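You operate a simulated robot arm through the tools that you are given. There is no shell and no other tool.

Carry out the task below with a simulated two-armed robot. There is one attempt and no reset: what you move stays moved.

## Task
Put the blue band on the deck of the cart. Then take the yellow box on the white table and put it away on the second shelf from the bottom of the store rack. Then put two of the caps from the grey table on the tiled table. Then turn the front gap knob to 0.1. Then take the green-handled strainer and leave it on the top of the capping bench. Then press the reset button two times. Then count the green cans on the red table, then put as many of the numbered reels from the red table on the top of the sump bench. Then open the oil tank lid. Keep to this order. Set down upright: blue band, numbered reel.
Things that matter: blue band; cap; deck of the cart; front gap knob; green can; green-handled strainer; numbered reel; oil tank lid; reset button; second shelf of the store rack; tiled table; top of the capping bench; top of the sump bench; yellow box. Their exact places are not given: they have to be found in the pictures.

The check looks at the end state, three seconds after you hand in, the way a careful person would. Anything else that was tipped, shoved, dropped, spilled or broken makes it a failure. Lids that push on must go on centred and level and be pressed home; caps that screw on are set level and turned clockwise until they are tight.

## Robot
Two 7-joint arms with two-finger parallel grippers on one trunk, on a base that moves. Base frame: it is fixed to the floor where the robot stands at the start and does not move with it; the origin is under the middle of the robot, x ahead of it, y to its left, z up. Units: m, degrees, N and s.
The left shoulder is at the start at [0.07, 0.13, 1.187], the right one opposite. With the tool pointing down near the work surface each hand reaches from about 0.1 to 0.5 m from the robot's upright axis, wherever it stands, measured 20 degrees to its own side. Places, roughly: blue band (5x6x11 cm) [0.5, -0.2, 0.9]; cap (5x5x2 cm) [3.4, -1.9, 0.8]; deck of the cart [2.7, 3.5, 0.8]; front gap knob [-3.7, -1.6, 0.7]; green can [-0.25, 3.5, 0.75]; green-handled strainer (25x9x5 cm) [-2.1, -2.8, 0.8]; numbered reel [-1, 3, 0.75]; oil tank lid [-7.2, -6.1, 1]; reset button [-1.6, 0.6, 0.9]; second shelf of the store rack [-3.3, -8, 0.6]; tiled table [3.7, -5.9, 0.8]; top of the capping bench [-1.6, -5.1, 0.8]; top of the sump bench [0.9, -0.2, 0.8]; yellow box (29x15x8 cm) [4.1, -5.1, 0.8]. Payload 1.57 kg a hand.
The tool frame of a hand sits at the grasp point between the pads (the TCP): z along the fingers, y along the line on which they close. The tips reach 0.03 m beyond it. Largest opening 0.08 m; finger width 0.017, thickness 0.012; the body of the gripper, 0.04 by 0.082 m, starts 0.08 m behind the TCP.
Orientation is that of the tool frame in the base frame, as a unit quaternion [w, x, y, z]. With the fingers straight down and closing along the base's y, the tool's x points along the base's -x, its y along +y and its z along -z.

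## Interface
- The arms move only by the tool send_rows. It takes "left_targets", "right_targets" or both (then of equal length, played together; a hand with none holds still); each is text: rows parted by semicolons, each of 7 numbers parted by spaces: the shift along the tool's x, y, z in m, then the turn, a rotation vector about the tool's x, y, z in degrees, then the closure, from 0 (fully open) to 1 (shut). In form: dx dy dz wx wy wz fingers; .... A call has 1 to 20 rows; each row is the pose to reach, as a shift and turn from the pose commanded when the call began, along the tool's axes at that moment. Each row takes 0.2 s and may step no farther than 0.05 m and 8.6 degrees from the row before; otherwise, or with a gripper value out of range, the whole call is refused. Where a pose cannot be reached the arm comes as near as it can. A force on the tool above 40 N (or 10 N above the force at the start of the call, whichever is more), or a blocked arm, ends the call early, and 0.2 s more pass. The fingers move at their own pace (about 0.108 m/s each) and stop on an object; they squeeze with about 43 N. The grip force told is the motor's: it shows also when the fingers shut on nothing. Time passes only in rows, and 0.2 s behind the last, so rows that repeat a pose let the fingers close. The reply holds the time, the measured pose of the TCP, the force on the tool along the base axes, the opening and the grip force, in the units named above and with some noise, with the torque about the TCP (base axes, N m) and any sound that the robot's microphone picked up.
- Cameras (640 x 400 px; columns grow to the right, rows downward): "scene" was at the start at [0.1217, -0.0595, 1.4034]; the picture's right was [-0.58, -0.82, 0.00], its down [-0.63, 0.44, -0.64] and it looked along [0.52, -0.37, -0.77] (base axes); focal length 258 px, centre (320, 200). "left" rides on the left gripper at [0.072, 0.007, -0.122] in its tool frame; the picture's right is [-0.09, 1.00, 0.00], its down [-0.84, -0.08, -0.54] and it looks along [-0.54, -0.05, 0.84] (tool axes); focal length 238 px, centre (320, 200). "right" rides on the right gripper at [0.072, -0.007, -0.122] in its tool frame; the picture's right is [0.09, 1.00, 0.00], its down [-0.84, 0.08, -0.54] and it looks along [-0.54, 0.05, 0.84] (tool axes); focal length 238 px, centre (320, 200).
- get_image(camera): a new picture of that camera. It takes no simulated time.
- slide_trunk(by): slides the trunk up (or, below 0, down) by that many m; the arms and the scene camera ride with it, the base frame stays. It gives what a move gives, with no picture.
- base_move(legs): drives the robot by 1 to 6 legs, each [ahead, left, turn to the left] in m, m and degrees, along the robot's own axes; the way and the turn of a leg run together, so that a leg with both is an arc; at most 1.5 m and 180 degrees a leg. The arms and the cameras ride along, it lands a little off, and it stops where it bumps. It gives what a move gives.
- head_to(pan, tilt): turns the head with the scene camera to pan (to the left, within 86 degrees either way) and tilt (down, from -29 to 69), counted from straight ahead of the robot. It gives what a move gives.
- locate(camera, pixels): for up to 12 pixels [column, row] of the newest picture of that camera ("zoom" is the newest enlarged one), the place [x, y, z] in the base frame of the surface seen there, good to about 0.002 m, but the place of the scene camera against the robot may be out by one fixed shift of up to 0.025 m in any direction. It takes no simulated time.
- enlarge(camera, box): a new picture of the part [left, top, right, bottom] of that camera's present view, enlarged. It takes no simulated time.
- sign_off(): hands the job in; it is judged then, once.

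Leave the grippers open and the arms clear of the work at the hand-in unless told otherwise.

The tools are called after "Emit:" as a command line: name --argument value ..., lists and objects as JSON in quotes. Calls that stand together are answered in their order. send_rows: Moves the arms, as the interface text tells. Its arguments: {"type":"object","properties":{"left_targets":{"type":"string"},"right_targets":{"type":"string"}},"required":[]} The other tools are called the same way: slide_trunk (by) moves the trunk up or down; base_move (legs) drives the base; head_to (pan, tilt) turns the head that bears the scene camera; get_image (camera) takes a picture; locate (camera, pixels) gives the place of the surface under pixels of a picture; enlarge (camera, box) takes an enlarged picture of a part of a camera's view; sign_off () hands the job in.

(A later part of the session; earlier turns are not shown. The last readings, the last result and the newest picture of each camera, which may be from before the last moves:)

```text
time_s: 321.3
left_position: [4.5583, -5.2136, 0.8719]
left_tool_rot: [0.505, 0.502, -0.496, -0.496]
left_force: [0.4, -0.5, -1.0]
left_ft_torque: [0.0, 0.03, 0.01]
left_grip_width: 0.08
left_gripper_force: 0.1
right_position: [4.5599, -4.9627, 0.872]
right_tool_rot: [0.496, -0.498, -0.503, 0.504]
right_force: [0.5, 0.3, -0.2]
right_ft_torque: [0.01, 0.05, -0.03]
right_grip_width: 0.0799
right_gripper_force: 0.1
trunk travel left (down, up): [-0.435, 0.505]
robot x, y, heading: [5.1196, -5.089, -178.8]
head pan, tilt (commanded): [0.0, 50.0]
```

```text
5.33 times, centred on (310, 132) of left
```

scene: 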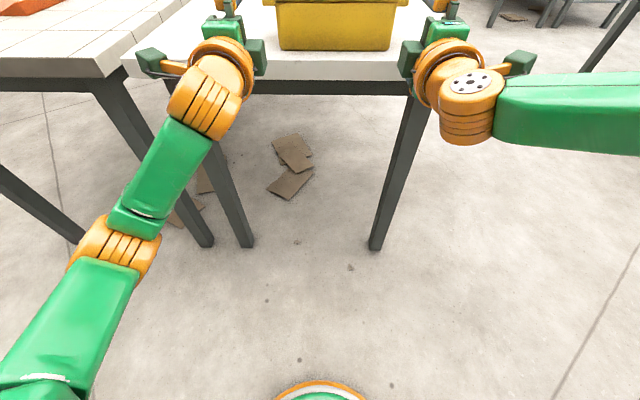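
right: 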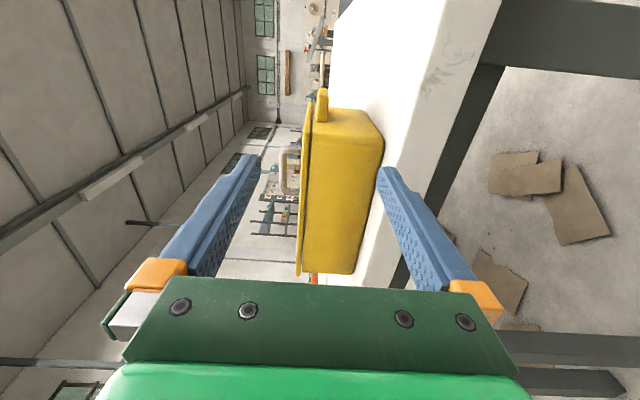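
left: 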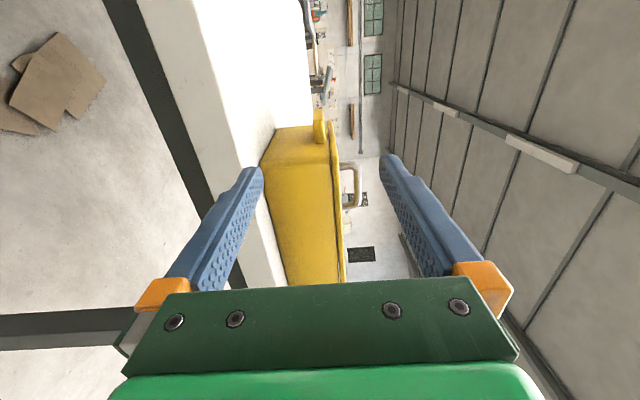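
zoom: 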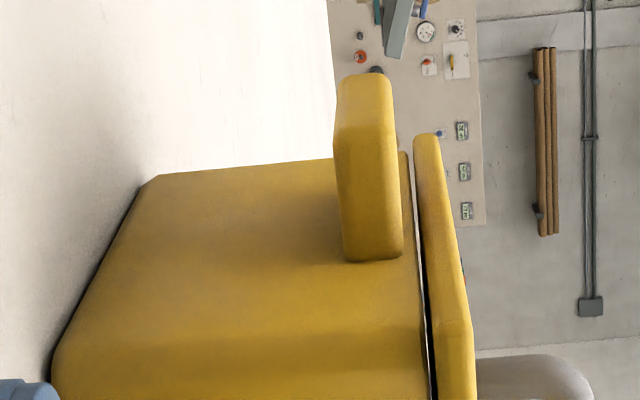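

Tabs measured with the hand cameras: right tab y -4.968…-4.938, left tab y -5.22…-5.189, z 0.862–0.877, front x≈4.395. I adjust the hands laterally and drive 0.12 m forward.

Emit:
send_rows --right_targets "0.0107 0.002 0 0 0 0 0; 0.0107 0.002 0 0 0 0 0" --left_targets "-0.0076 -0.002 0 0 0 0 0; -0.0076 -0.002 0 0 0 0 0"

Emit:
base_move --legs '[[0.12, 0, 0]]'

Emit:
get_image --camera "right"

Emit:
get_image --camera "left"

```text
time_s: 321.9
left_position: [4.5567, -5.2066, 0.8696]
left_tool_rot: [0.506, 0.503, -0.496, -0.496]
left_force: [1.4, -0.3, -0.8]
left_ft_torque: [0.0, 0.01, -0.01]
left_grip_width: 0.0802
left_gripper_force: 0.2
right_position: [4.5607, -4.9509, 0.8683]
right_tool_rot: [0.496, -0.498, -0.503, 0.503]
right_force: [0.0, 0.3, 0.2]
right_ft_torque: [-0.01, 0.02, -0.01]
right_grip_width: 0.0799
right_gripper_force: 0.0
trunk travel left (down, up): [-0.435, 0.505]
robot x, y, heading: [5.1251, -5.0933, -179.1]
head pan, tilt (commanded): [0.0, 50.0]
```

```text
time_s: 323.2
left_position: [4.4374, -5.2086, 0.8688]
left_tool_rot: [0.506, 0.502, -0.496, -0.496]
left_force: [0.0, 0.4, -0.4]
left_ft_torque: [-0.01, 0.01, 0.02]
left_grip_width: 0.0801
left_gripper_force: 0.0
right_position: [4.4407, -4.9534, 0.8698]
right_tool_rot: [-0.495, 0.498, 0.504, -0.503]
right_force: [0.1, -0.7, -1.0]
right_ft_torque: [0.01, 0.0, 0.04]
right_grip_width: 0.0797
right_gripper_force: 0.1
trunk travel left (down, up): [-0.435, 0.505]
robot x, y, heading: [5.0033, -5.0916, -179.0]
head pan, tilt (commanded): [0.0, 50.0]
```

```text
taken
```

right: 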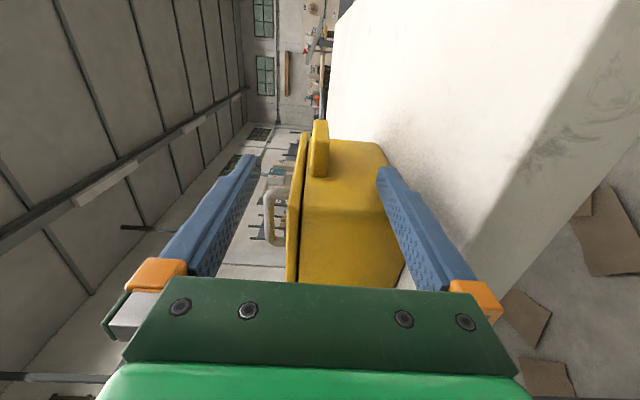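

```text
taken
```

left: 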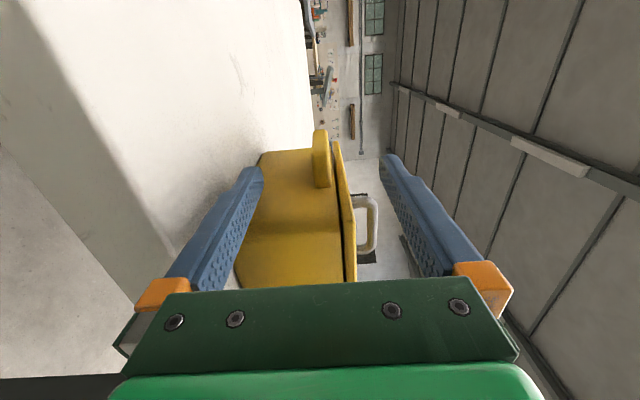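

Aligned well. I nudge the hands 2 mm and drive the last 0.066 m so the fingers straddle the tabs.

Emit:
send_rows --right_targets "0.003 0 0 0 0 0 0; 0.003 0 0 0 0 0 0" --left_targets "-0.0026 0.001 0 0 0 0 0; -0.0026 0.001 0 0 0 0 0"

Emit:
base_move --legs '[[0.066, 0, 0]]'

Emit:
get_image --camera "right"

Emit:
get_image --camera "left"

```text
time_s: 323.8
left_position: [4.4363, -5.2051, 0.8711]
left_tool_rot: [0.506, 0.503, -0.496, -0.496]
left_force: [0.2, 0.0, 0.3]
left_ft_torque: [-0.03, 0.01, -0.01]
left_grip_width: 0.0802
left_gripper_force: 0.0
right_position: [4.4391, -4.9515, 0.8714]
right_tool_rot: [0.495, -0.498, -0.503, 0.504]
right_force: [-0.4, 1.0, -0.1]
right_ft_torque: [-0.01, 0.02, -0.01]
right_grip_width: 0.0801
right_gripper_force: 0.0
trunk travel left (down, up): [-0.435, 0.505]
robot x, y, heading: [5.0092, -5.0975, -179.0]
head pan, tilt (commanded): [0.0, 50.0]
```

```text
time_s: 324.8
left_position: [4.3715, -5.2074, 0.8696]
left_tool_rot: [0.506, 0.502, -0.496, -0.497]
left_force: [0.5, 0.4, 0.3]
left_ft_torque: [0.0, 0.0, 0.04]
left_grip_width: 0.0801
left_gripper_force: 0.0
right_position: [4.3732, -4.9514, 0.8691]
right_tool_rot: [-0.495, 0.497, 0.504, -0.503]
right_force: [0.0, -0.3, 0.0]
right_ft_torque: [0.0, -0.03, 0.0]
right_grip_width: 0.0799
right_gripper_force: 0.1
trunk travel left (down, up): [-0.435, 0.505]
robot x, y, heading: [4.9393, -5.0984, -178.8]
head pan, tilt (commanded): [0.0, 50.0]
```

```text
taken
```

right: 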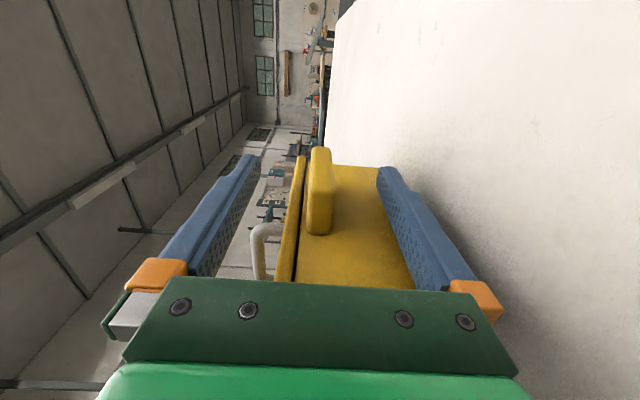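

```text
taken
```

left: 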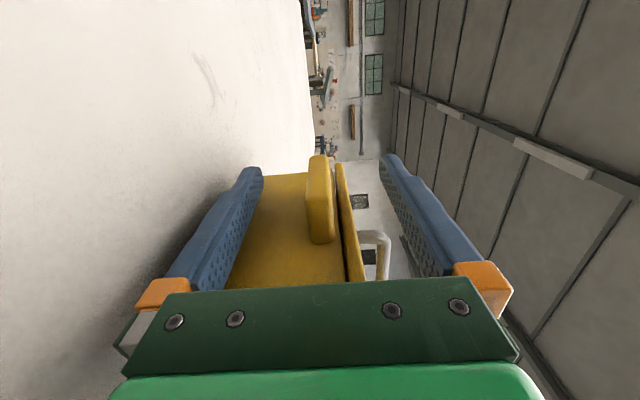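

The tabs lie centred between the fingers. I close both hands together.

Emit:
send_rows --right_targets "0 0 0 0 0 0 0.4; 0 0 0 0 0 0 0.7; 0 0 0 0 0 0 1; 0 0 0 0 0 0 1; 0 0 0 0 0 0 1; 0 0 0 0 0 0 1" --left_targets "0 0 0 0 0 0 0.4; 0 0 0 0 0 0 0.7; 0 0 0 0 0 0 1; 0 0 0 0 0 0 1; 0 0 0 0 0 0 1; 0 0 0 0 0 0 1"

Emit:
slide_trunk --by 0.02

Emit:
get_image --camera "right"

Emit:
get_image --camera "left"

```text
time_s: 326.2
left_position: [4.3698, -5.208, 0.8693]
left_tool_rot: [0.506, 0.503, -0.496, -0.495]
left_force: [1.5, -0.7, -0.5]
left_ft_torque: [0.16, -0.62, -0.23]
left_grip_width: 0.0138
left_gripper_force: 30.7
right_position: [4.3726, -4.9522, 0.8697]
right_tool_rot: [-0.494, 0.497, 0.505, -0.504]
right_force: [-0.6, 0.6, -0.4]
right_ft_torque: [0.12, 0.55, -0.15]
right_grip_width: 0.014
right_gripper_force: 29.9
trunk travel left (down, up): [-0.435, 0.505]
robot x, y, heading: [4.9357, -5.096, -178.8]
head pan, tilt (commanded): [0.0, 50.0]
```

```text
time_s: 326.8
left_position: [4.3697, -5.2079, 0.8895]
left_tool_rot: [0.505, 0.503, -0.497, -0.496]
left_force: [1.6, -0.5, -1.7]
left_ft_torque: [0.14, -0.62, -0.19]
left_grip_width: 0.0138
left_gripper_force: 31.1
right_position: [4.3729, -4.952, 0.8902]
right_tool_rot: [-0.495, 0.498, 0.504, -0.503]
right_force: [-2.3, 0.0, -2.8]
right_ft_torque: [0.08, 0.61, -0.24]
right_grip_width: 0.0139
right_gripper_force: 30.4
trunk travel left (down, up): [-0.455, 0.485]
robot x, y, heading: [4.936, -5.098, -178.6]
head pan, tilt (commanded): [0.0, 50.0]
```

```text
taken
```

right: 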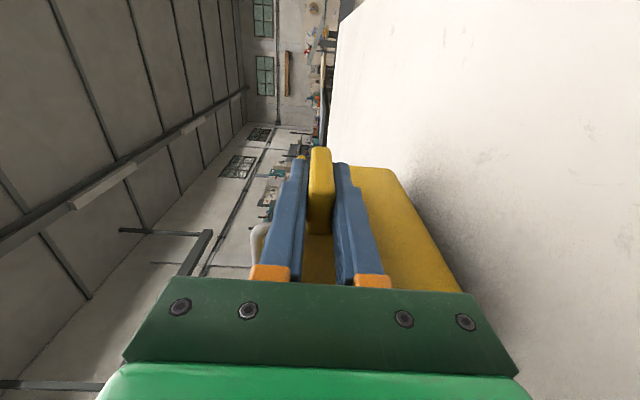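

```text
taken
```

left: 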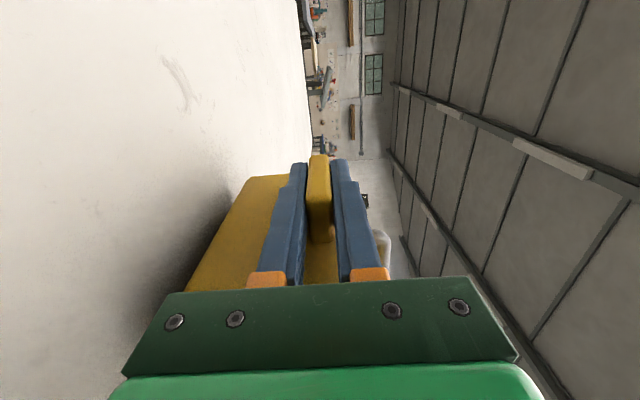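

Both tabs are held and the box is lifted (light, about 0.5 kg). I raise the trunk 0.3 m, back away from the table, and look at the whole.

Emit:
slide_trunk --by 0.3

Emit:
base_move --legs '[[-0.45, 0, 0]]'

Emit:
head_to --pan 0 --tilt 25

Emit:
get_image --camera "scene"

```text
time_s: 329.8
left_position: [4.3702, -5.2073, 1.19]
left_tool_rot: [0.505, 0.502, -0.497, -0.496]
left_force: [-1.3, -0.5, -0.1]
left_ft_torque: [0.11, -0.61, 0.09]
left_grip_width: 0.0139
left_gripper_force: 30.4
right_position: [4.3728, -4.9529, 1.1895]
right_tool_rot: [-0.495, 0.498, 0.504, -0.503]
right_force: [-0.6, 1.1, -2.5]
right_ft_torque: [0.13, 0.55, 0.11]
right_grip_width: 0.014
right_gripper_force: 30.0
trunk travel left (down, up): [-0.755, 0.185]
robot x, y, heading: [4.9411, -5.0937, -178.5]
head pan, tilt (commanded): [0.0, 50.0]
```

```text
time_s: 332.6
left_position: [4.8271, -5.199, 1.1888]
left_tool_rot: [0.505, 0.504, -0.496, -0.494]
left_force: [0.0, -1.0, -1.0]
left_ft_torque: [0.17, -0.6, -0.01]
left_grip_width: 0.014
left_gripper_force: 30.5
right_position: [4.8276, -4.9445, 1.189]
right_tool_rot: [-0.495, 0.497, 0.505, -0.504]
right_force: [0.0, 1.5, -2.6]
right_ft_torque: [0.1, 0.58, 0.1]
right_grip_width: 0.0136
right_gripper_force: 30.1
trunk travel left (down, up): [-0.755, 0.185]
robot x, y, heading: [5.394, -5.0861, -178.6]
head pan, tilt (commanded): [0.0, 50.0]
```

```text
time_s: 333.5
left_position: [4.8276, -5.1995, 1.191]
left_tool_rot: [0.506, 0.504, -0.496, -0.495]
left_force: [-0.4, -0.3, -1.3]
left_ft_torque: [0.14, -0.58, -0.08]
left_grip_width: 0.0136
left_gripper_force: 30.4
right_position: [4.829, -4.944, 1.1893]
right_tool_rot: [-0.494, 0.497, 0.505, -0.504]
right_force: [1.1, -0.1, -3.2]
right_ft_torque: [0.11, 0.58, 0.19]
right_grip_width: 0.0137
right_gripper_force: 30.1
trunk travel left (down, up): [-0.755, 0.185]
robot x, y, heading: [5.3941, -5.0867, -179.0]
head pan, tilt (commanded): [0.0, 25.0]
```

```text
taken
```

scene: 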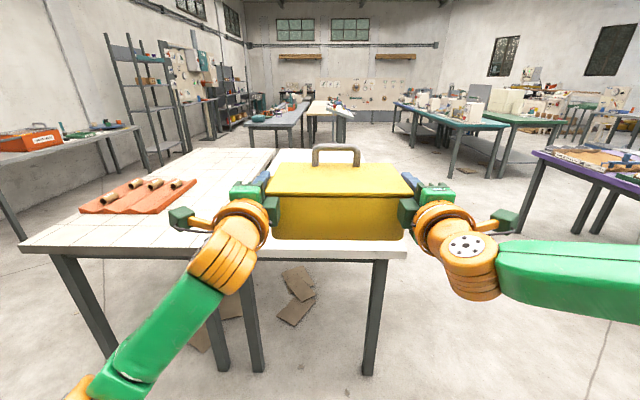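

Carrying works well. I measure the aisle candidates: tiled table edge, wall tables, the dark table and the rack beyond.

Emit:
locate --camera "scene" --pixels '[[25, 245], [130, 150], [135, 130], [60, 140], [160, 150], [250, 122], [298, 130], [340, 118], [200, 130], [232, 110], [245, 95], [180, 155]]'

Emit:
enlarge --camera "scene" --box '[90, 30, 370, 190]'

```text
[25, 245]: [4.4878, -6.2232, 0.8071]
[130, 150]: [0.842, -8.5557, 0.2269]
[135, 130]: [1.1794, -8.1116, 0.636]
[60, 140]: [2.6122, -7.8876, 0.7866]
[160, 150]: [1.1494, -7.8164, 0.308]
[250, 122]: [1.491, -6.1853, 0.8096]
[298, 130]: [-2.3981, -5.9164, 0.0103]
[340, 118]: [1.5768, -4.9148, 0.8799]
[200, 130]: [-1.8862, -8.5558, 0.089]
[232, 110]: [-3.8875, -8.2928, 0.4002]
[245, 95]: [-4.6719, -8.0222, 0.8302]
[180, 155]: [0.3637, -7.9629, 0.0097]
```

```text
2.29 times, centred on (230, 110) of scene
```

zoom: 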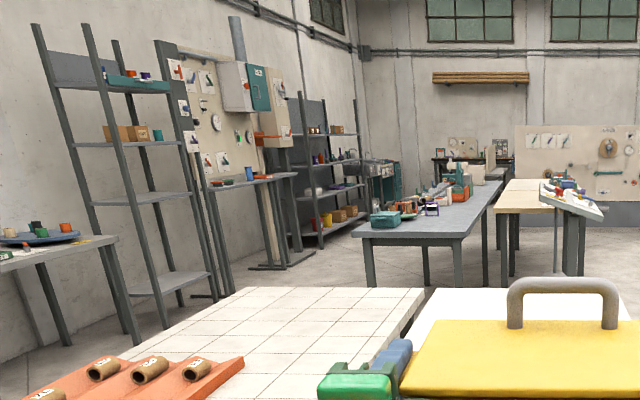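

The south aisle (y from -6.2 to -7.8) leads straight to the store rack. I look to the left (south) for the pallet before strafing.

Emit:
head_to --pan 75 --tilt 35

Emit:
get_image --camera "scene"

Emit:
locate --camera "scene" --pixels '[[100, 200], [200, 200], [300, 200], [400, 200], [320, 150], [250, 120], [400, 150], [500, 150], [150, 150], [300, 100]]'

```text
time_s: 334.9
left_position: [4.828, -5.1998, 1.1897]
left_tool_rot: [0.506, 0.504, -0.495, -0.495]
left_force: [0.0, 0.2, -0.7]
left_ft_torque: [0.13, -0.6, -0.02]
left_grip_width: 0.0137
left_gripper_force: 29.8
right_position: [4.8292, -4.9435, 1.1899]
right_tool_rot: [-0.495, 0.497, 0.505, -0.504]
right_force: [-0.2, -0.3, -2.2]
right_ft_torque: [0.1, 0.56, -0.03]
right_grip_width: 0.0136
right_gripper_force: 30.4
trunk travel left (down, up): [-0.755, 0.185]
robot x, y, heading: [5.392, -5.0876, -178.6]
head pan, tilt (commanded): [75.0, 35.0]
```

```text
taken
```

scene: 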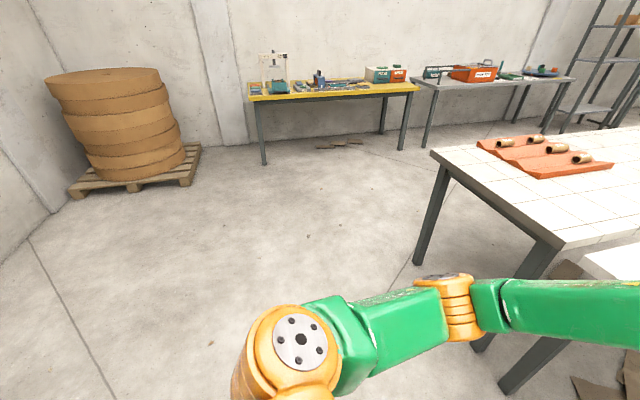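

```text
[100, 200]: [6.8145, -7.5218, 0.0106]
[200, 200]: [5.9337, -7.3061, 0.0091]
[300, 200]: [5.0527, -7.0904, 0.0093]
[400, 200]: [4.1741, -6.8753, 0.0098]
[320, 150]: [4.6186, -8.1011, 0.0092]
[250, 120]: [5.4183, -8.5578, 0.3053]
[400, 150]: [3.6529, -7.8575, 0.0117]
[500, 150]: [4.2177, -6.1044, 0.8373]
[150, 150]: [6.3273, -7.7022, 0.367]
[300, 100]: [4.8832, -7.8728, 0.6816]
```

Open floor. I strafe left to y≈-7.0 and then drive west along the south aisle.

Emit:
base_move --legs '[[0, 1.0, -1.4], [0, 0.92, 0], [1.2, 0, 0]]'

Emit:
head_to --pan 0 --tilt 20

Emit:
get_image --camera "scene"

Emit:
locate --camera "scene" --pixels '[[60, 200], [150, 150], [200, 150], [250, 150], [320, 130], [400, 150], [450, 170], [180, 180], [120, 200], [520, 200]]'

```text
time_s: 350.4
left_position: [3.6477, -7.1595, 1.1893]
left_tool_rot: [0.505, 0.502, -0.497, -0.495]
left_force: [0.3, -0.4, 0.3]
left_ft_torque: [0.13, -0.6, 0.03]
left_grip_width: 0.0137
left_gripper_force: 30.1
right_position: [3.6514, -6.9049, 1.1897]
right_tool_rot: [0.496, -0.498, -0.503, 0.503]
right_force: [0.2, 0.9, -2.8]
right_ft_torque: [0.13, 0.56, 0.04]
right_grip_width: 0.0136
right_gripper_force: 30.9
trunk travel left (down, up): [-0.755, 0.185]
robot x, y, heading: [4.2179, -7.0473, -179.0]
head pan, tilt (commanded): [75.0, 35.0]
```

```text
time_s: 351.9
left_position: [3.647, -7.1601, 1.1894]
left_tool_rot: [0.504, 0.502, -0.497, -0.497]
left_force: [-0.1, 0.3, -1.2]
left_ft_torque: [0.14, -0.56, -0.06]
left_grip_width: 0.0137
left_gripper_force: 30.5
right_position: [3.6503, -6.9048, 1.191]
right_tool_rot: [-0.496, 0.498, 0.504, -0.502]
right_force: [0.0, 0.7, -2.5]
right_ft_torque: [0.1, 0.56, 0.04]
right_grip_width: 0.0139
right_gripper_force: 29.6
trunk travel left (down, up): [-0.755, 0.185]
robot x, y, heading: [4.2138, -7.0482, -178.9]
head pan, tilt (commanded): [0.0, 20.0]
```

```text
taken
```

scene: 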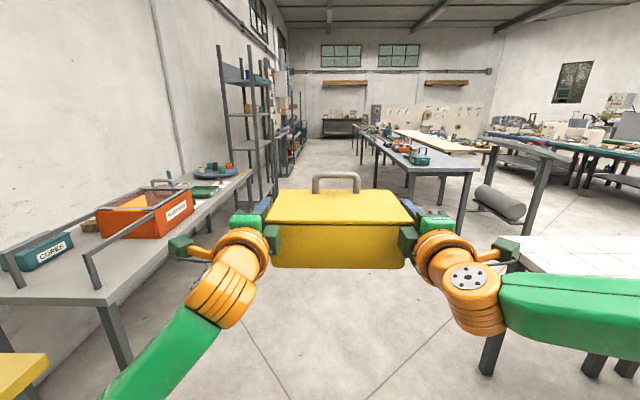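

```text
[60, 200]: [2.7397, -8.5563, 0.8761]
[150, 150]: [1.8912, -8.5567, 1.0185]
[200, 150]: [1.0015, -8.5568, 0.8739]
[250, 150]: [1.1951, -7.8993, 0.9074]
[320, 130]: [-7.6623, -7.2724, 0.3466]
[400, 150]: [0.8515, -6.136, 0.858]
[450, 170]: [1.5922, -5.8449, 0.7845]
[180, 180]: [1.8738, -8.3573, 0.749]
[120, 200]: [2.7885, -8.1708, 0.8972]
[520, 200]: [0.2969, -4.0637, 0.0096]
```

The aisle ahead is free (left limit y≈-7.8, right limit y≈-6.2). I drive 4.5 m west.

Emit:
base_move --legs '[[1.5, 0, -1], [1.5, -0.03, 0], [1.5, 0, 0]]'

Emit:
get_image --camera "scene"

Emit:
locate --camera "scene" --pixels '[[60, 200], [150, 150], [200, 150], [250, 150], [320, 130], [400, 150], [450, 170], [180, 180], [120, 200], [520, 200]]'

```text
refused: leg 2 is longer than a leg can be; nothing moved
```

```text
taken
```

scene: 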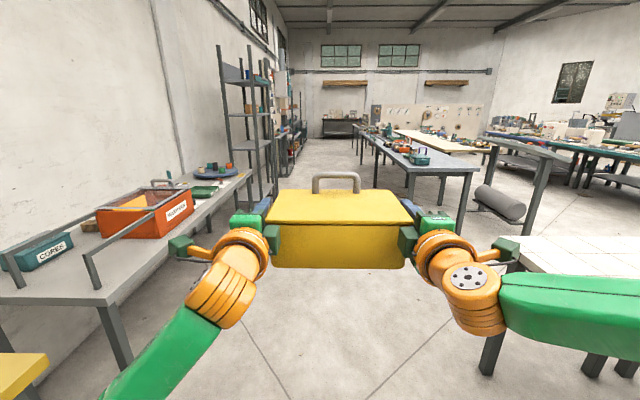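

```text
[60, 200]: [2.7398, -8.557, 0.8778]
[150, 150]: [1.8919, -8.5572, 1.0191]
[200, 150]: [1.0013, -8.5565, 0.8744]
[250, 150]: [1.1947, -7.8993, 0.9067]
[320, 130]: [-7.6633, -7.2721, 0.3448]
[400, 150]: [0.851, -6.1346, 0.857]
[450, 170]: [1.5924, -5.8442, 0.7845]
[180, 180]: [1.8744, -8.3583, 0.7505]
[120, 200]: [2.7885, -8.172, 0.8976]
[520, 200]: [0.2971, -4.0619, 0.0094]
```

The second leg was a hair too long; I resend with shorter legs.

Emit:
base_move --legs '[[1.45, 0, -1], [1.45, -0.03, 0], [1.45, 0, 0]]'

Emit:
get_image --camera "scene"

Emit:
locate --camera "scene" --pixels '[[60, 200], [150, 150], [200, 150], [250, 150], [320, 130], [400, 150], [450, 170], [180, 180], [120, 200], [520, 200]]'

```text
time_s: 372.8
left_position: [-0.733, -6.959, 1.191]
left_tool_rot: [-0.486, -0.482, 0.516, 0.515]
left_force: [0.1, -0.3, -1.8]
left_ft_torque: [0.1, -0.61, 0.01]
left_grip_width: 0.0137
left_gripper_force: 30.8
right_position: [-0.7113, -6.7036, 1.1896]
right_tool_rot: [-0.515, 0.516, 0.483, -0.484]
right_force: [0.4, -0.5, -2.9]
right_ft_torque: [0.12, 0.52, -0.01]
right_grip_width: 0.014
right_gripper_force: 30.3
trunk travel left (down, up): [-0.755, 0.185]
robot x, y, heading: [-0.1594, -6.8944, 176.7]
head pan, tilt (commanded): [0.0, 20.0]
```

```text
taken
```

scene: 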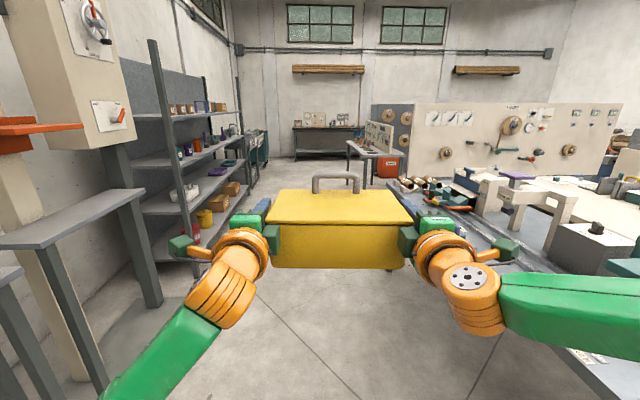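

```text
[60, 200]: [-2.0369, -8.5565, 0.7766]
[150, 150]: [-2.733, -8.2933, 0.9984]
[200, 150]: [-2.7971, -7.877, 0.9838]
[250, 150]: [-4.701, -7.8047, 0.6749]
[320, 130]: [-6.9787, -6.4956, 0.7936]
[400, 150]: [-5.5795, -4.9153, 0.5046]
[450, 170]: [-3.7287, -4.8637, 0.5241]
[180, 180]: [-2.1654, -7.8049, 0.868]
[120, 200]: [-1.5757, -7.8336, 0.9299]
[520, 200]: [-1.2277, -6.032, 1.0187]
```

The store rack is at left. I correct heading, drive on to x≈-3.2 and turn to face it.

Emit:
base_move --legs '[[1.4, 0.1, 3.3], [1.4, 0.08, 0], [0.3, 0, 0]]'

Emit:
head_to --pan 80 --tilt 30

Emit:
get_image --camera "scene"

```text
time_s: 388.0
left_position: [-3.8097, -7.2717, 1.19]
left_tool_rot: [0.512, 0.508, -0.49, -0.49]
left_force: [-0.3, 1.0, -0.3]
left_ft_torque: [0.12, -0.57, 0.06]
left_grip_width: 0.014
left_gripper_force: 30.0
right_position: [-3.8138, -7.0168, 1.1912]
right_tool_rot: [0.489, -0.491, -0.509, 0.51]
right_force: [0.0, -0.2, -3.0]
right_ft_torque: [0.09, 0.53, -0.07]
right_grip_width: 0.0136
right_gripper_force: 30.8
trunk travel left (down, up): [-0.755, 0.185]
robot x, y, heading: [-3.2482, -7.1472, -177.6]
head pan, tilt (commanded): [0.0, 20.0]
```

```text
time_s: 389.5
left_position: [-3.8126, -7.2708, 1.1894]
left_tool_rot: [0.512, 0.509, -0.49, -0.489]
left_force: [-0.5, 0.5, -1.4]
left_ft_torque: [0.17, -0.57, 0.01]
left_grip_width: 0.0137
left_gripper_force: 29.9
right_position: [-3.8156, -7.0153, 1.1898]
right_tool_rot: [-0.489, 0.492, 0.51, -0.509]
right_force: [-0.2, -1.1, -2.9]
right_ft_torque: [0.1, 0.55, 0.01]
right_grip_width: 0.0137
right_gripper_force: 30.3
trunk travel left (down, up): [-0.755, 0.185]
robot x, y, heading: [-3.2475, -7.147, -177.2]
head pan, tilt (commanded): [80.0, 30.0]
```

```text
taken
```

scene: 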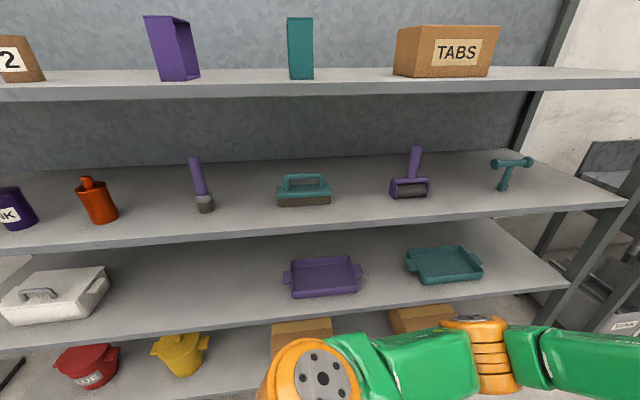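

The rack from the front: the second shelf from the bottom holds a white box, a purple and a teal tray, with a free gap between the white box and the purple tray (about (190,290)). I measure it.

Emit:
locate --camera "scene" --pixels '[[106, 292], [285, 285], [190, 290], [150, 320], [250, 310], [200, 260], [200, 235], [100, 243], [300, 228], [190, 210], [60, 345], [250, 325]]'

Emit:
enlarge --camera "scene" --box '[0, 180, 320, 380]'

```text
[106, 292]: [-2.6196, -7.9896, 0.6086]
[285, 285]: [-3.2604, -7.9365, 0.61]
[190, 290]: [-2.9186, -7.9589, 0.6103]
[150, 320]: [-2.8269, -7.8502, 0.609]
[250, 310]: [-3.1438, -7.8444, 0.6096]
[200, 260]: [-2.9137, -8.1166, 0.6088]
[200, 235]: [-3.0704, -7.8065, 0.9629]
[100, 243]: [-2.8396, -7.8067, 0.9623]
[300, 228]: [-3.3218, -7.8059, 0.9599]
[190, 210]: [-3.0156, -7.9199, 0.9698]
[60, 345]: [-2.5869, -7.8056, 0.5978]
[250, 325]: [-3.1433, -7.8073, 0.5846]
```

```text
2.00 times, centred on (160, 280) of scene
```

zoom: 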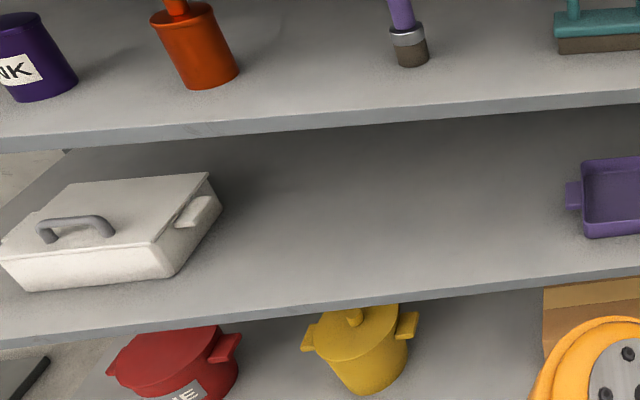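

Second shelf: surface z≈0.599, front edge y≈-7.794, next shelf's underside ≈0.93; free x between -2.68 and -3.2. I back up 0.35, shift north 0.28, then turn left to face the rack.

Emit:
base_move --legs '[[-0.345, -0.28, 0], [0, 0, 87.2]]'

Emit:
head_to --pan 0 --tilt 45

Emit:
get_image --camera "scene"

```text
time_s: 395.9
left_position: [-2.8239, -7.4184, 1.1889]
left_tool_rot: [0.708, 0.707, -0.009, -0.006]
left_force: [0.2, -1.0, -0.5]
left_ft_torque: [0.57, 0.13, -0.02]
left_grip_width: 0.0139
left_gripper_force: 30.2
right_position: [-3.079, -7.4083, 1.1892]
right_tool_rot: [-0.006, 0.008, 0.708, -0.706]
right_force: [0.2, 0.2, -3.1]
right_ft_torque: [-0.48, 0.12, 0.11]
right_grip_width: 0.0139
right_gripper_force: 29.8
trunk travel left (down, up): [-0.755, 0.185]
robot x, y, heading: [-2.9164, -6.8474, -90.9]
head pan, tilt (commanded): [80.0, 30.0]
```

```text
time_s: 397.4
left_position: [-2.8227, -7.418, 1.1904]
left_tool_rot: [0.708, 0.707, -0.007, -0.007]
left_force: [-0.3, -0.3, -1.5]
left_ft_torque: [0.53, 0.15, -0.02]
left_grip_width: 0.0138
left_gripper_force: 30.4
right_position: [-3.0788, -7.4081, 1.1896]
right_tool_rot: [-0.007, 0.008, 0.708, -0.706]
right_force: [0.3, 0.5, -3.5]
right_ft_torque: [-0.49, 0.18, 0.07]
right_grip_width: 0.0138
right_gripper_force: 30.6
trunk travel left (down, up): [-0.755, 0.185]
robot x, y, heading: [-2.9144, -6.8455, -90.8]
head pan, tilt (commanded): [0.0, 45.0]
```

```text
taken
```

scene: 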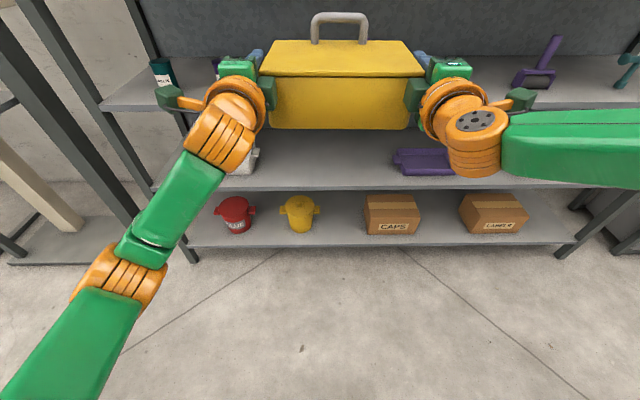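

The box is in front of the rack, centred at x≈-2.95 over the gap. I lower the trunk 0.487 to bring the box to shelf height (3 cm above the surface).

Emit:
slide_trunk --by -0.487

Emit:
head_to --pan 0 --tilt 20

Emit:
get_image --camera "scene"

Emit:
get_image --camera "left"

Emit:
get_image --camera "right"

```text
refused: -0.487 is not a number from -0.4 to 0.4
```

```text
time_s: 398.3
left_position: [-2.8233, -7.4191, 1.1892]
left_tool_rot: [0.708, 0.706, -0.007, -0.006]
left_force: [-0.2, 1.0, -0.8]
left_ft_torque: [0.6, 0.16, 0.04]
left_grip_width: 0.0137
left_gripper_force: 30.6
right_position: [-3.0785, -7.4076, 1.1898]
right_tool_rot: [-0.007, 0.008, 0.708, -0.706]
right_force: [1.3, 0.1, -3.1]
right_ft_torque: [-0.49, 0.15, -0.05]
right_grip_width: 0.0138
right_gripper_force: 30.0
trunk travel left (down, up): [-0.755, 0.185]
robot x, y, heading: [-2.9114, -6.8436, -90.9]
head pan, tilt (commanded): [0.0, 20.0]
```

```text
taken
```

scene: 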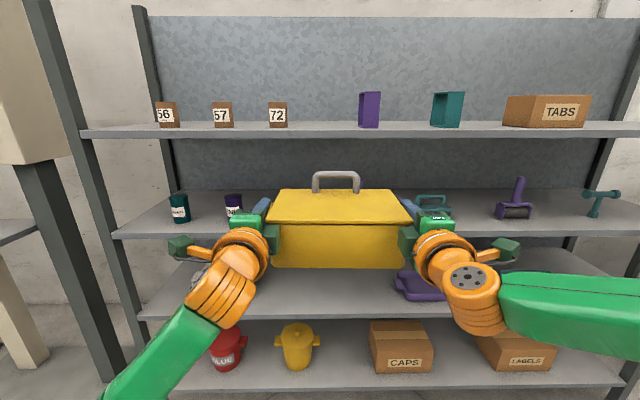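

```text
taken
```

left: 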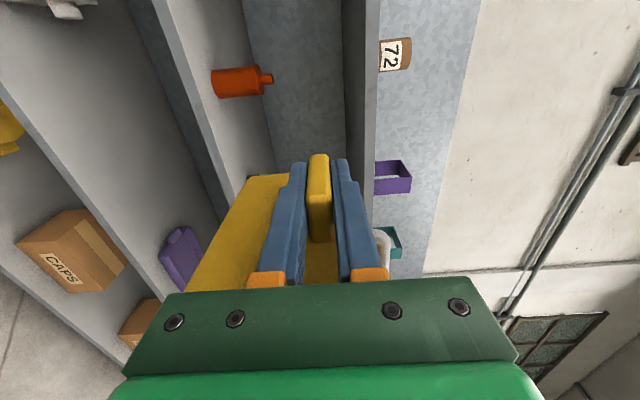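

```text
taken
```

right: 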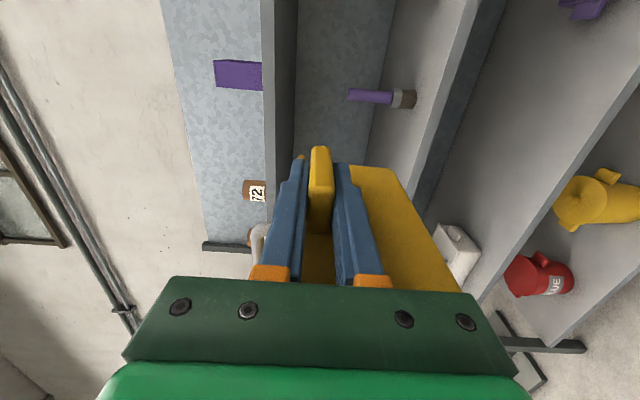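

Trunk steps are limited to 0.4. I lower in two steps.

Emit:
slide_trunk --by -0.3

Emit:
slide_trunk --by -0.187

Emit:
get_image --camera "scene"

Emit:
get_image --camera "left"

Emit:
get_image --camera "right"

```text
time_s: 401.3
left_position: [-2.8239, -7.4179, 0.8896]
left_tool_rot: [0.708, 0.706, -0.007, -0.006]
left_force: [-0.3, 0.8, -0.5]
left_ft_torque: [0.5, 0.11, -0.02]
left_grip_width: 0.0141
left_gripper_force: 30.4
right_position: [-3.0795, -7.4067, 0.89]
right_tool_rot: [-0.007, 0.008, 0.708, -0.706]
right_force: [1.2, -0.9, -2.6]
right_ft_torque: [-0.5, 0.19, -0.01]
right_grip_width: 0.0139
right_gripper_force: 29.9
trunk travel left (down, up): [-0.455, 0.485]
robot x, y, heading: [-2.9159, -6.8453, -90.9]
head pan, tilt (commanded): [0.0, 20.0]
```

```text
time_s: 403.4
left_position: [-2.8243, -7.4172, 0.703]
left_tool_rot: [0.708, 0.707, -0.007, -0.008]
left_force: [-1.2, 0.3, -1.1]
left_ft_torque: [0.58, 0.09, 0.02]
left_grip_width: 0.0139
left_gripper_force: 30.8
right_position: [-3.0769, -7.407, 0.7032]
right_tool_rot: [-0.007, 0.008, 0.708, -0.706]
right_force: [0.4, -0.3, -2.6]
right_ft_torque: [-0.5, 0.15, -0.02]
right_grip_width: 0.0139
right_gripper_force: 30.4
trunk travel left (down, up): [-0.268, 0.672]
robot x, y, heading: [-2.9172, -6.8504, -90.7]
head pan, tilt (commanded): [0.0, 20.0]
```

```text
taken
```

scene: 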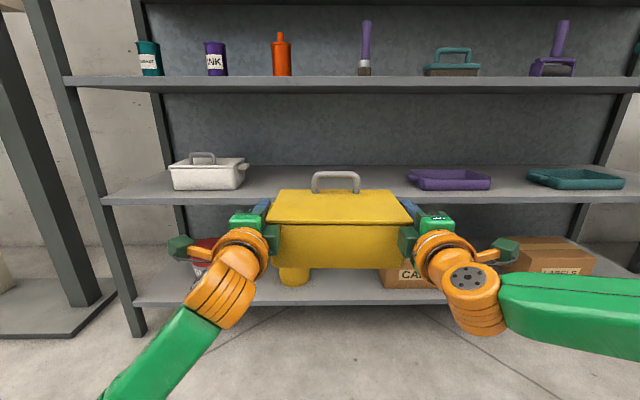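

```text
taken
```

left: 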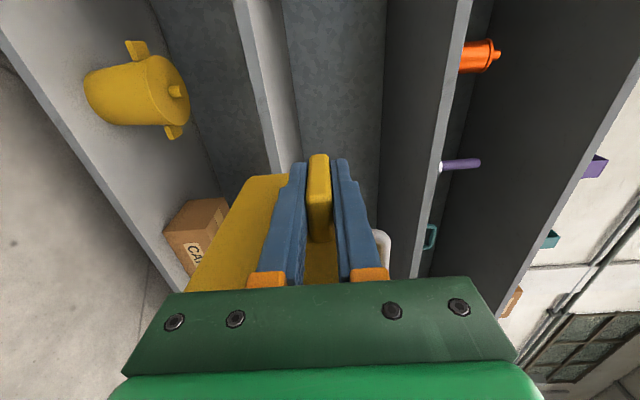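

```text
taken
```

right: 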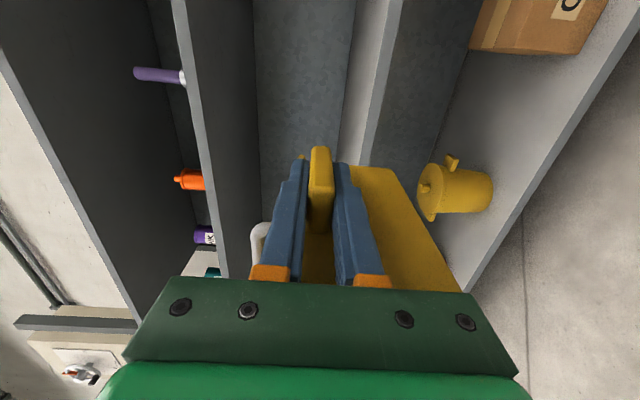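

I measure the second shelf's surface and front edge with the hand cameras (left view about (262,60)–(290,150), right view about (375,60)).

Emit:
locate --camera "left" --pixels '[[262, 60], [250, 60], [275, 60], [270, 100], [290, 120], [330, 100], [420, 60], [450, 80], [400, 100]]'

Emit:
locate --camera "right" --pixels '[[385, 40], [370, 40], [355, 60], [380, 80], [365, 130], [350, 130], [230, 60], [200, 60], [190, 40]]'

Emit:
locate --camera "scene" --pixels '[[240, 185], [410, 183], [250, 190], [400, 192], [130, 199], [500, 198], [320, 84], [320, 78], [245, 165]]'

```text
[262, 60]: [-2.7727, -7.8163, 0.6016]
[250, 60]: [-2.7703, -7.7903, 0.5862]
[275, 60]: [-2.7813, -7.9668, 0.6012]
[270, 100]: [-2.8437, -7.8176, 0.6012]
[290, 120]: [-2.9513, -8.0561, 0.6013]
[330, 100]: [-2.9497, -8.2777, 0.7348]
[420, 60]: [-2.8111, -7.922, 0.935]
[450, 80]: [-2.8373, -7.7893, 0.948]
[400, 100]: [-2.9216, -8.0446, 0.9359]
```

```text
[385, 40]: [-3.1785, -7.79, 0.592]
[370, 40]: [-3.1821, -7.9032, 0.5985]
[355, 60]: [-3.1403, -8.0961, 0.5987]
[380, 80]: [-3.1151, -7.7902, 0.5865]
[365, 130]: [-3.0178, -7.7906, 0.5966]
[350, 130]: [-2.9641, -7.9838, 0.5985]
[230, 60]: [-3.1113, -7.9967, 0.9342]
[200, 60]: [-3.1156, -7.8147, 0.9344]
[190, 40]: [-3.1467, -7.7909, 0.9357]
```

```text
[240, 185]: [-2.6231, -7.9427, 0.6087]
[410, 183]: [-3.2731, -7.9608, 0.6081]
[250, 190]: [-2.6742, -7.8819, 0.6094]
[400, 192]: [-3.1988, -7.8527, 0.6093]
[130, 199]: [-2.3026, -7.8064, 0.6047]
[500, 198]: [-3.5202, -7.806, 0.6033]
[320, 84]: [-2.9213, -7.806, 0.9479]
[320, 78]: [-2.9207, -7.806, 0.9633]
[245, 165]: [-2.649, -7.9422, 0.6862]
```

Shelf surface 0.600, front edge y=-7.790, underside of the next 0.934. The box bottom is at about 0.632. I drive 0.3 m forward first.

Emit:
base_move --legs '[[0.3, 0, 0.8]]'

Emit:
get_image --camera "scene"

Emit:
get_image --camera "left"

```text
time_s: 405.4
left_position: [-2.8149, -7.7178, 0.7022]
left_tool_rot: [0.708, 0.707, -0.001, 0.001]
left_force: [0.3, 0.6, 0.1]
left_ft_torque: [0.54, 0.14, -0.03]
left_grip_width: 0.0139
left_gripper_force: 30.8
right_position: [-3.0693, -7.7117, 0.7033]
right_tool_rot: [-0.001, 0.001, 0.709, -0.706]
right_force: [0.3, -0.7, -2.7]
right_ft_torque: [-0.54, 0.12, -0.01]
right_grip_width: 0.0138
right_gripper_force: 30.2
trunk travel left (down, up): [-0.268, 0.672]
robot x, y, heading: [-2.9159, -7.1474, -89.7]
head pan, tilt (commanded): [0.0, 20.0]
```

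```text
taken
```

scene: 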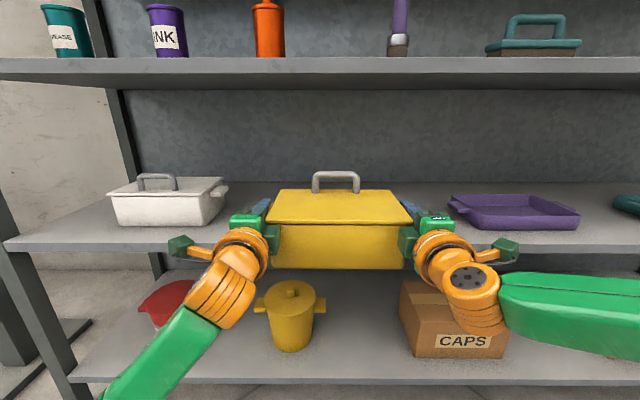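

```text
taken
```

left: 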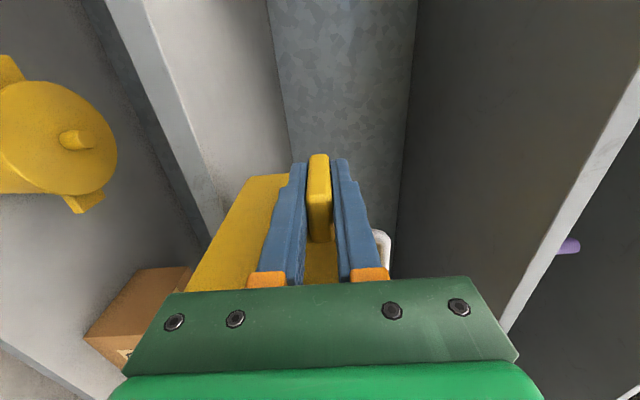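

It goes in cleanly between the white box and the purple tray. I drive the remaining 0.185 m.

Emit:
base_move --legs '[[0.185, 0, 0]]'

Emit:
get_image --camera "scene"

Emit:
get_image --camera "right"

```text
time_s: 407.0
left_position: [-2.8143, -7.9054, 0.7036]
left_tool_rot: [0.708, 0.706, -0.001, 0.0]
left_force: [-0.4, 0.3, 0.1]
left_ft_torque: [0.47, 0.17, 0.0]
left_grip_width: 0.0137
left_gripper_force: 30.5
right_position: [-3.0687, -7.9003, 0.7019]
right_tool_rot: [0.0, 0.001, 0.708, -0.706]
right_force: [-0.2, -0.9, -3.5]
right_ft_torque: [-0.46, 0.12, 0.05]
right_grip_width: 0.0135
right_gripper_force: 30.5
trunk travel left (down, up): [-0.268, 0.672]
robot x, y, heading: [-2.9149, -7.3376, -89.9]
head pan, tilt (commanded): [0.0, 20.0]
```

```text
taken
```

scene: 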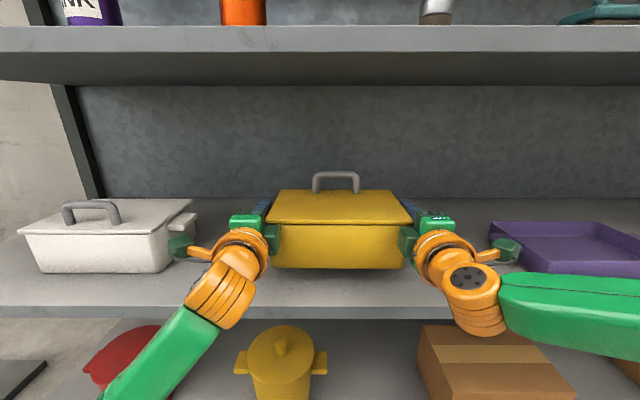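

```text
taken
```

right: 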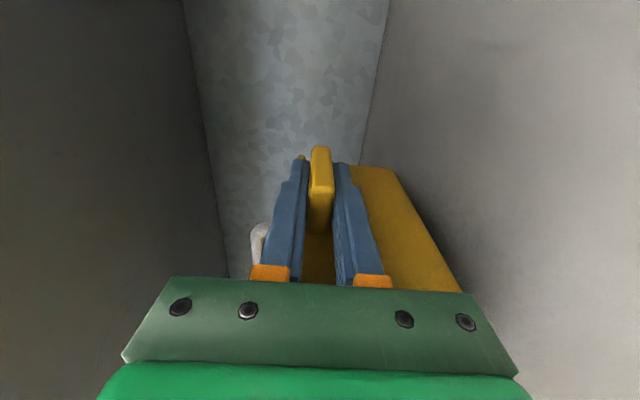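

The box is over the shelf (near face about 3–4 cm inside the edge). I lower the trunk 0.027, then a bit more until contact.

Emit:
slide_trunk --by -0.028

Emit:
slide_trunk --by -0.004

```text
time_s: 407.7
left_position: [-2.8145, -7.906, 0.6741]
left_tool_rot: [0.707, 0.707, -0.001, 0.0]
left_force: [-0.1, 0.2, -0.6]
left_ft_torque: [0.5, 0.17, 0.04]
left_grip_width: 0.0139
left_gripper_force: 29.8
right_position: [-3.069, -7.8994, 0.6741]
right_tool_rot: [-0.001, 0.002, 0.708, -0.706]
right_force: [-0.4, 1.0, -2.3]
right_ft_torque: [-0.46, 0.19, 0.17]
right_grip_width: 0.0137
right_gripper_force: 30.2
trunk travel left (down, up): [-0.24, 0.7]
robot x, y, heading: [-2.9186, -7.3343, -89.8]
head pan, tilt (commanded): [0.0, 20.0]
```

```text
time_s: 408.3
left_position: [-2.8144, -7.9066, 0.6711]
left_tool_rot: [0.708, 0.706, -0.001, 0.0]
left_force: [0.8, 0.3, -1.7]
left_ft_torque: [0.55, 0.11, 0.01]
left_grip_width: 0.0137
left_gripper_force: 30.3
right_position: [-3.0693, -7.9009, 0.6703]
right_tool_rot: [0.0, 0.002, 0.708, -0.706]
right_force: [-0.3, -0.2, -4.0]
right_ft_torque: [-0.49, 0.13, 0.09]
right_grip_width: 0.014
right_gripper_force: 30.6
trunk travel left (down, up): [-0.236, 0.704]
robot x, y, heading: [-2.9174, -7.3352, -89.5]
head pan, tilt (commanded): [0.0, 20.0]
```

Almost there. I lower 3 mm more.

Emit:
slide_trunk --by -0.003

```text
time_s: 408.8
left_position: [-2.8135, -7.904, 0.6699]
left_tool_rot: [0.71, 0.705, -0.001, 0.0]
left_force: [-0.7, -5.8, 8.8]
left_ft_torque: [0.86, 0.04, 0.44]
left_grip_width: 0.0138
left_gripper_force: 30.1
right_position: [-3.0675, -7.8972, 0.6704]
right_tool_rot: [0.0, -0.002, -0.707, 0.708]
right_force: [0.8, 0.2, 4.3]
right_ft_torque: [-0.17, 0.1, 0.19]
right_grip_width: 0.0139
right_gripper_force: 30.9
trunk travel left (down, up): [-0.233, 0.707]
robot x, y, heading: [-2.9167, -7.3337, -89.8]
head pan, tilt (commanded): [0.0, 20.0]
```

The box rests on the shelf. I open both hands partly (about 3.5 cm) so the fingers clear the tabs.

Emit:
send_rows --right_targets "0 0 0 0 0 0 0.8; 0 0 0 0 0 0 0.6; 0 0 0 0 0 0 0.55; 0 0 0 0 0 0 0.55" --left_targets "0 0 0 0 0 0 0.8; 0 0 0 0 0 0 0.6; 0 0 0 0 0 0 0.55; 0 0 0 0 0 0 0.55"

Emit:
get_image --camera "right"

Emit:
get_image --camera "left"

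```text
time_s: 409.8
left_position: [-2.8126, -7.904, 0.6675]
left_tool_rot: [0.708, 0.706, -0.001, 0.0]
left_force: [0.5, 0.1, 0.1]
left_ft_torque: [0.02, -0.02, 0.01]
left_grip_width: 0.0358
left_gripper_force: 0.0
right_position: [-3.068, -7.8998, 0.6674]
right_tool_rot: [-0.001, 0.002, 0.708, -0.706]
right_force: [-0.4, 0.1, -0.5]
right_ft_torque: [-0.02, -0.01, 0.03]
right_grip_width: 0.0362
right_gripper_force: 0.1
trunk travel left (down, up): [-0.233, 0.707]
robot x, y, heading: [-2.9165, -7.3382, -90.0]
head pan, tilt (commanded): [0.0, 20.0]
```

```text
taken
```

right: 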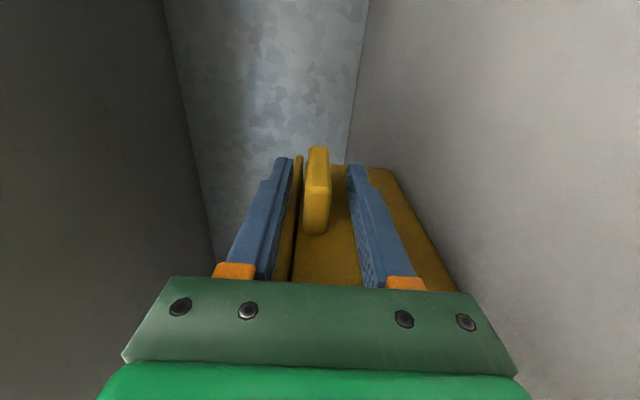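

```text
taken
```

left: 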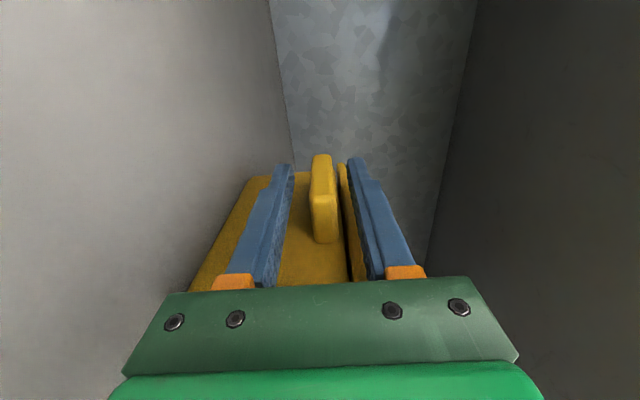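

Both tabs are free. I back straight out 0.45 m and look at the box.

Emit:
base_move --legs '[[-0.2, 0, 0], [-0.3, 0, 0]]'

Emit:
get_image --camera "scene"

```text
time_s: 413.0
left_position: [-2.8159, -7.4034, 0.6679]
left_tool_rot: [0.708, 0.706, -0.001, 0.001]
left_force: [0.4, -0.2, -0.3]
left_ft_torque: [0.02, -0.01, 0.01]
left_grip_width: 0.0363
left_gripper_force: 0.0
right_position: [-3.0709, -7.3963, 0.6676]
right_tool_rot: [-0.001, 0.001, 0.707, -0.707]
right_force: [0.4, -0.2, 0.1]
right_ft_torque: [0.0, 0.01, -0.03]
right_grip_width: 0.036
right_gripper_force: 0.1
trunk travel left (down, up): [-0.233, 0.707]
robot x, y, heading: [-2.9213, -6.8332, -89.9]
head pan, tilt (commanded): [0.0, 20.0]
```

```text
taken
```

scene: 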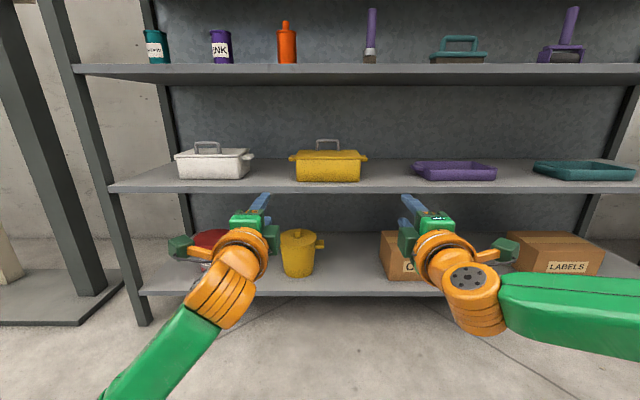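

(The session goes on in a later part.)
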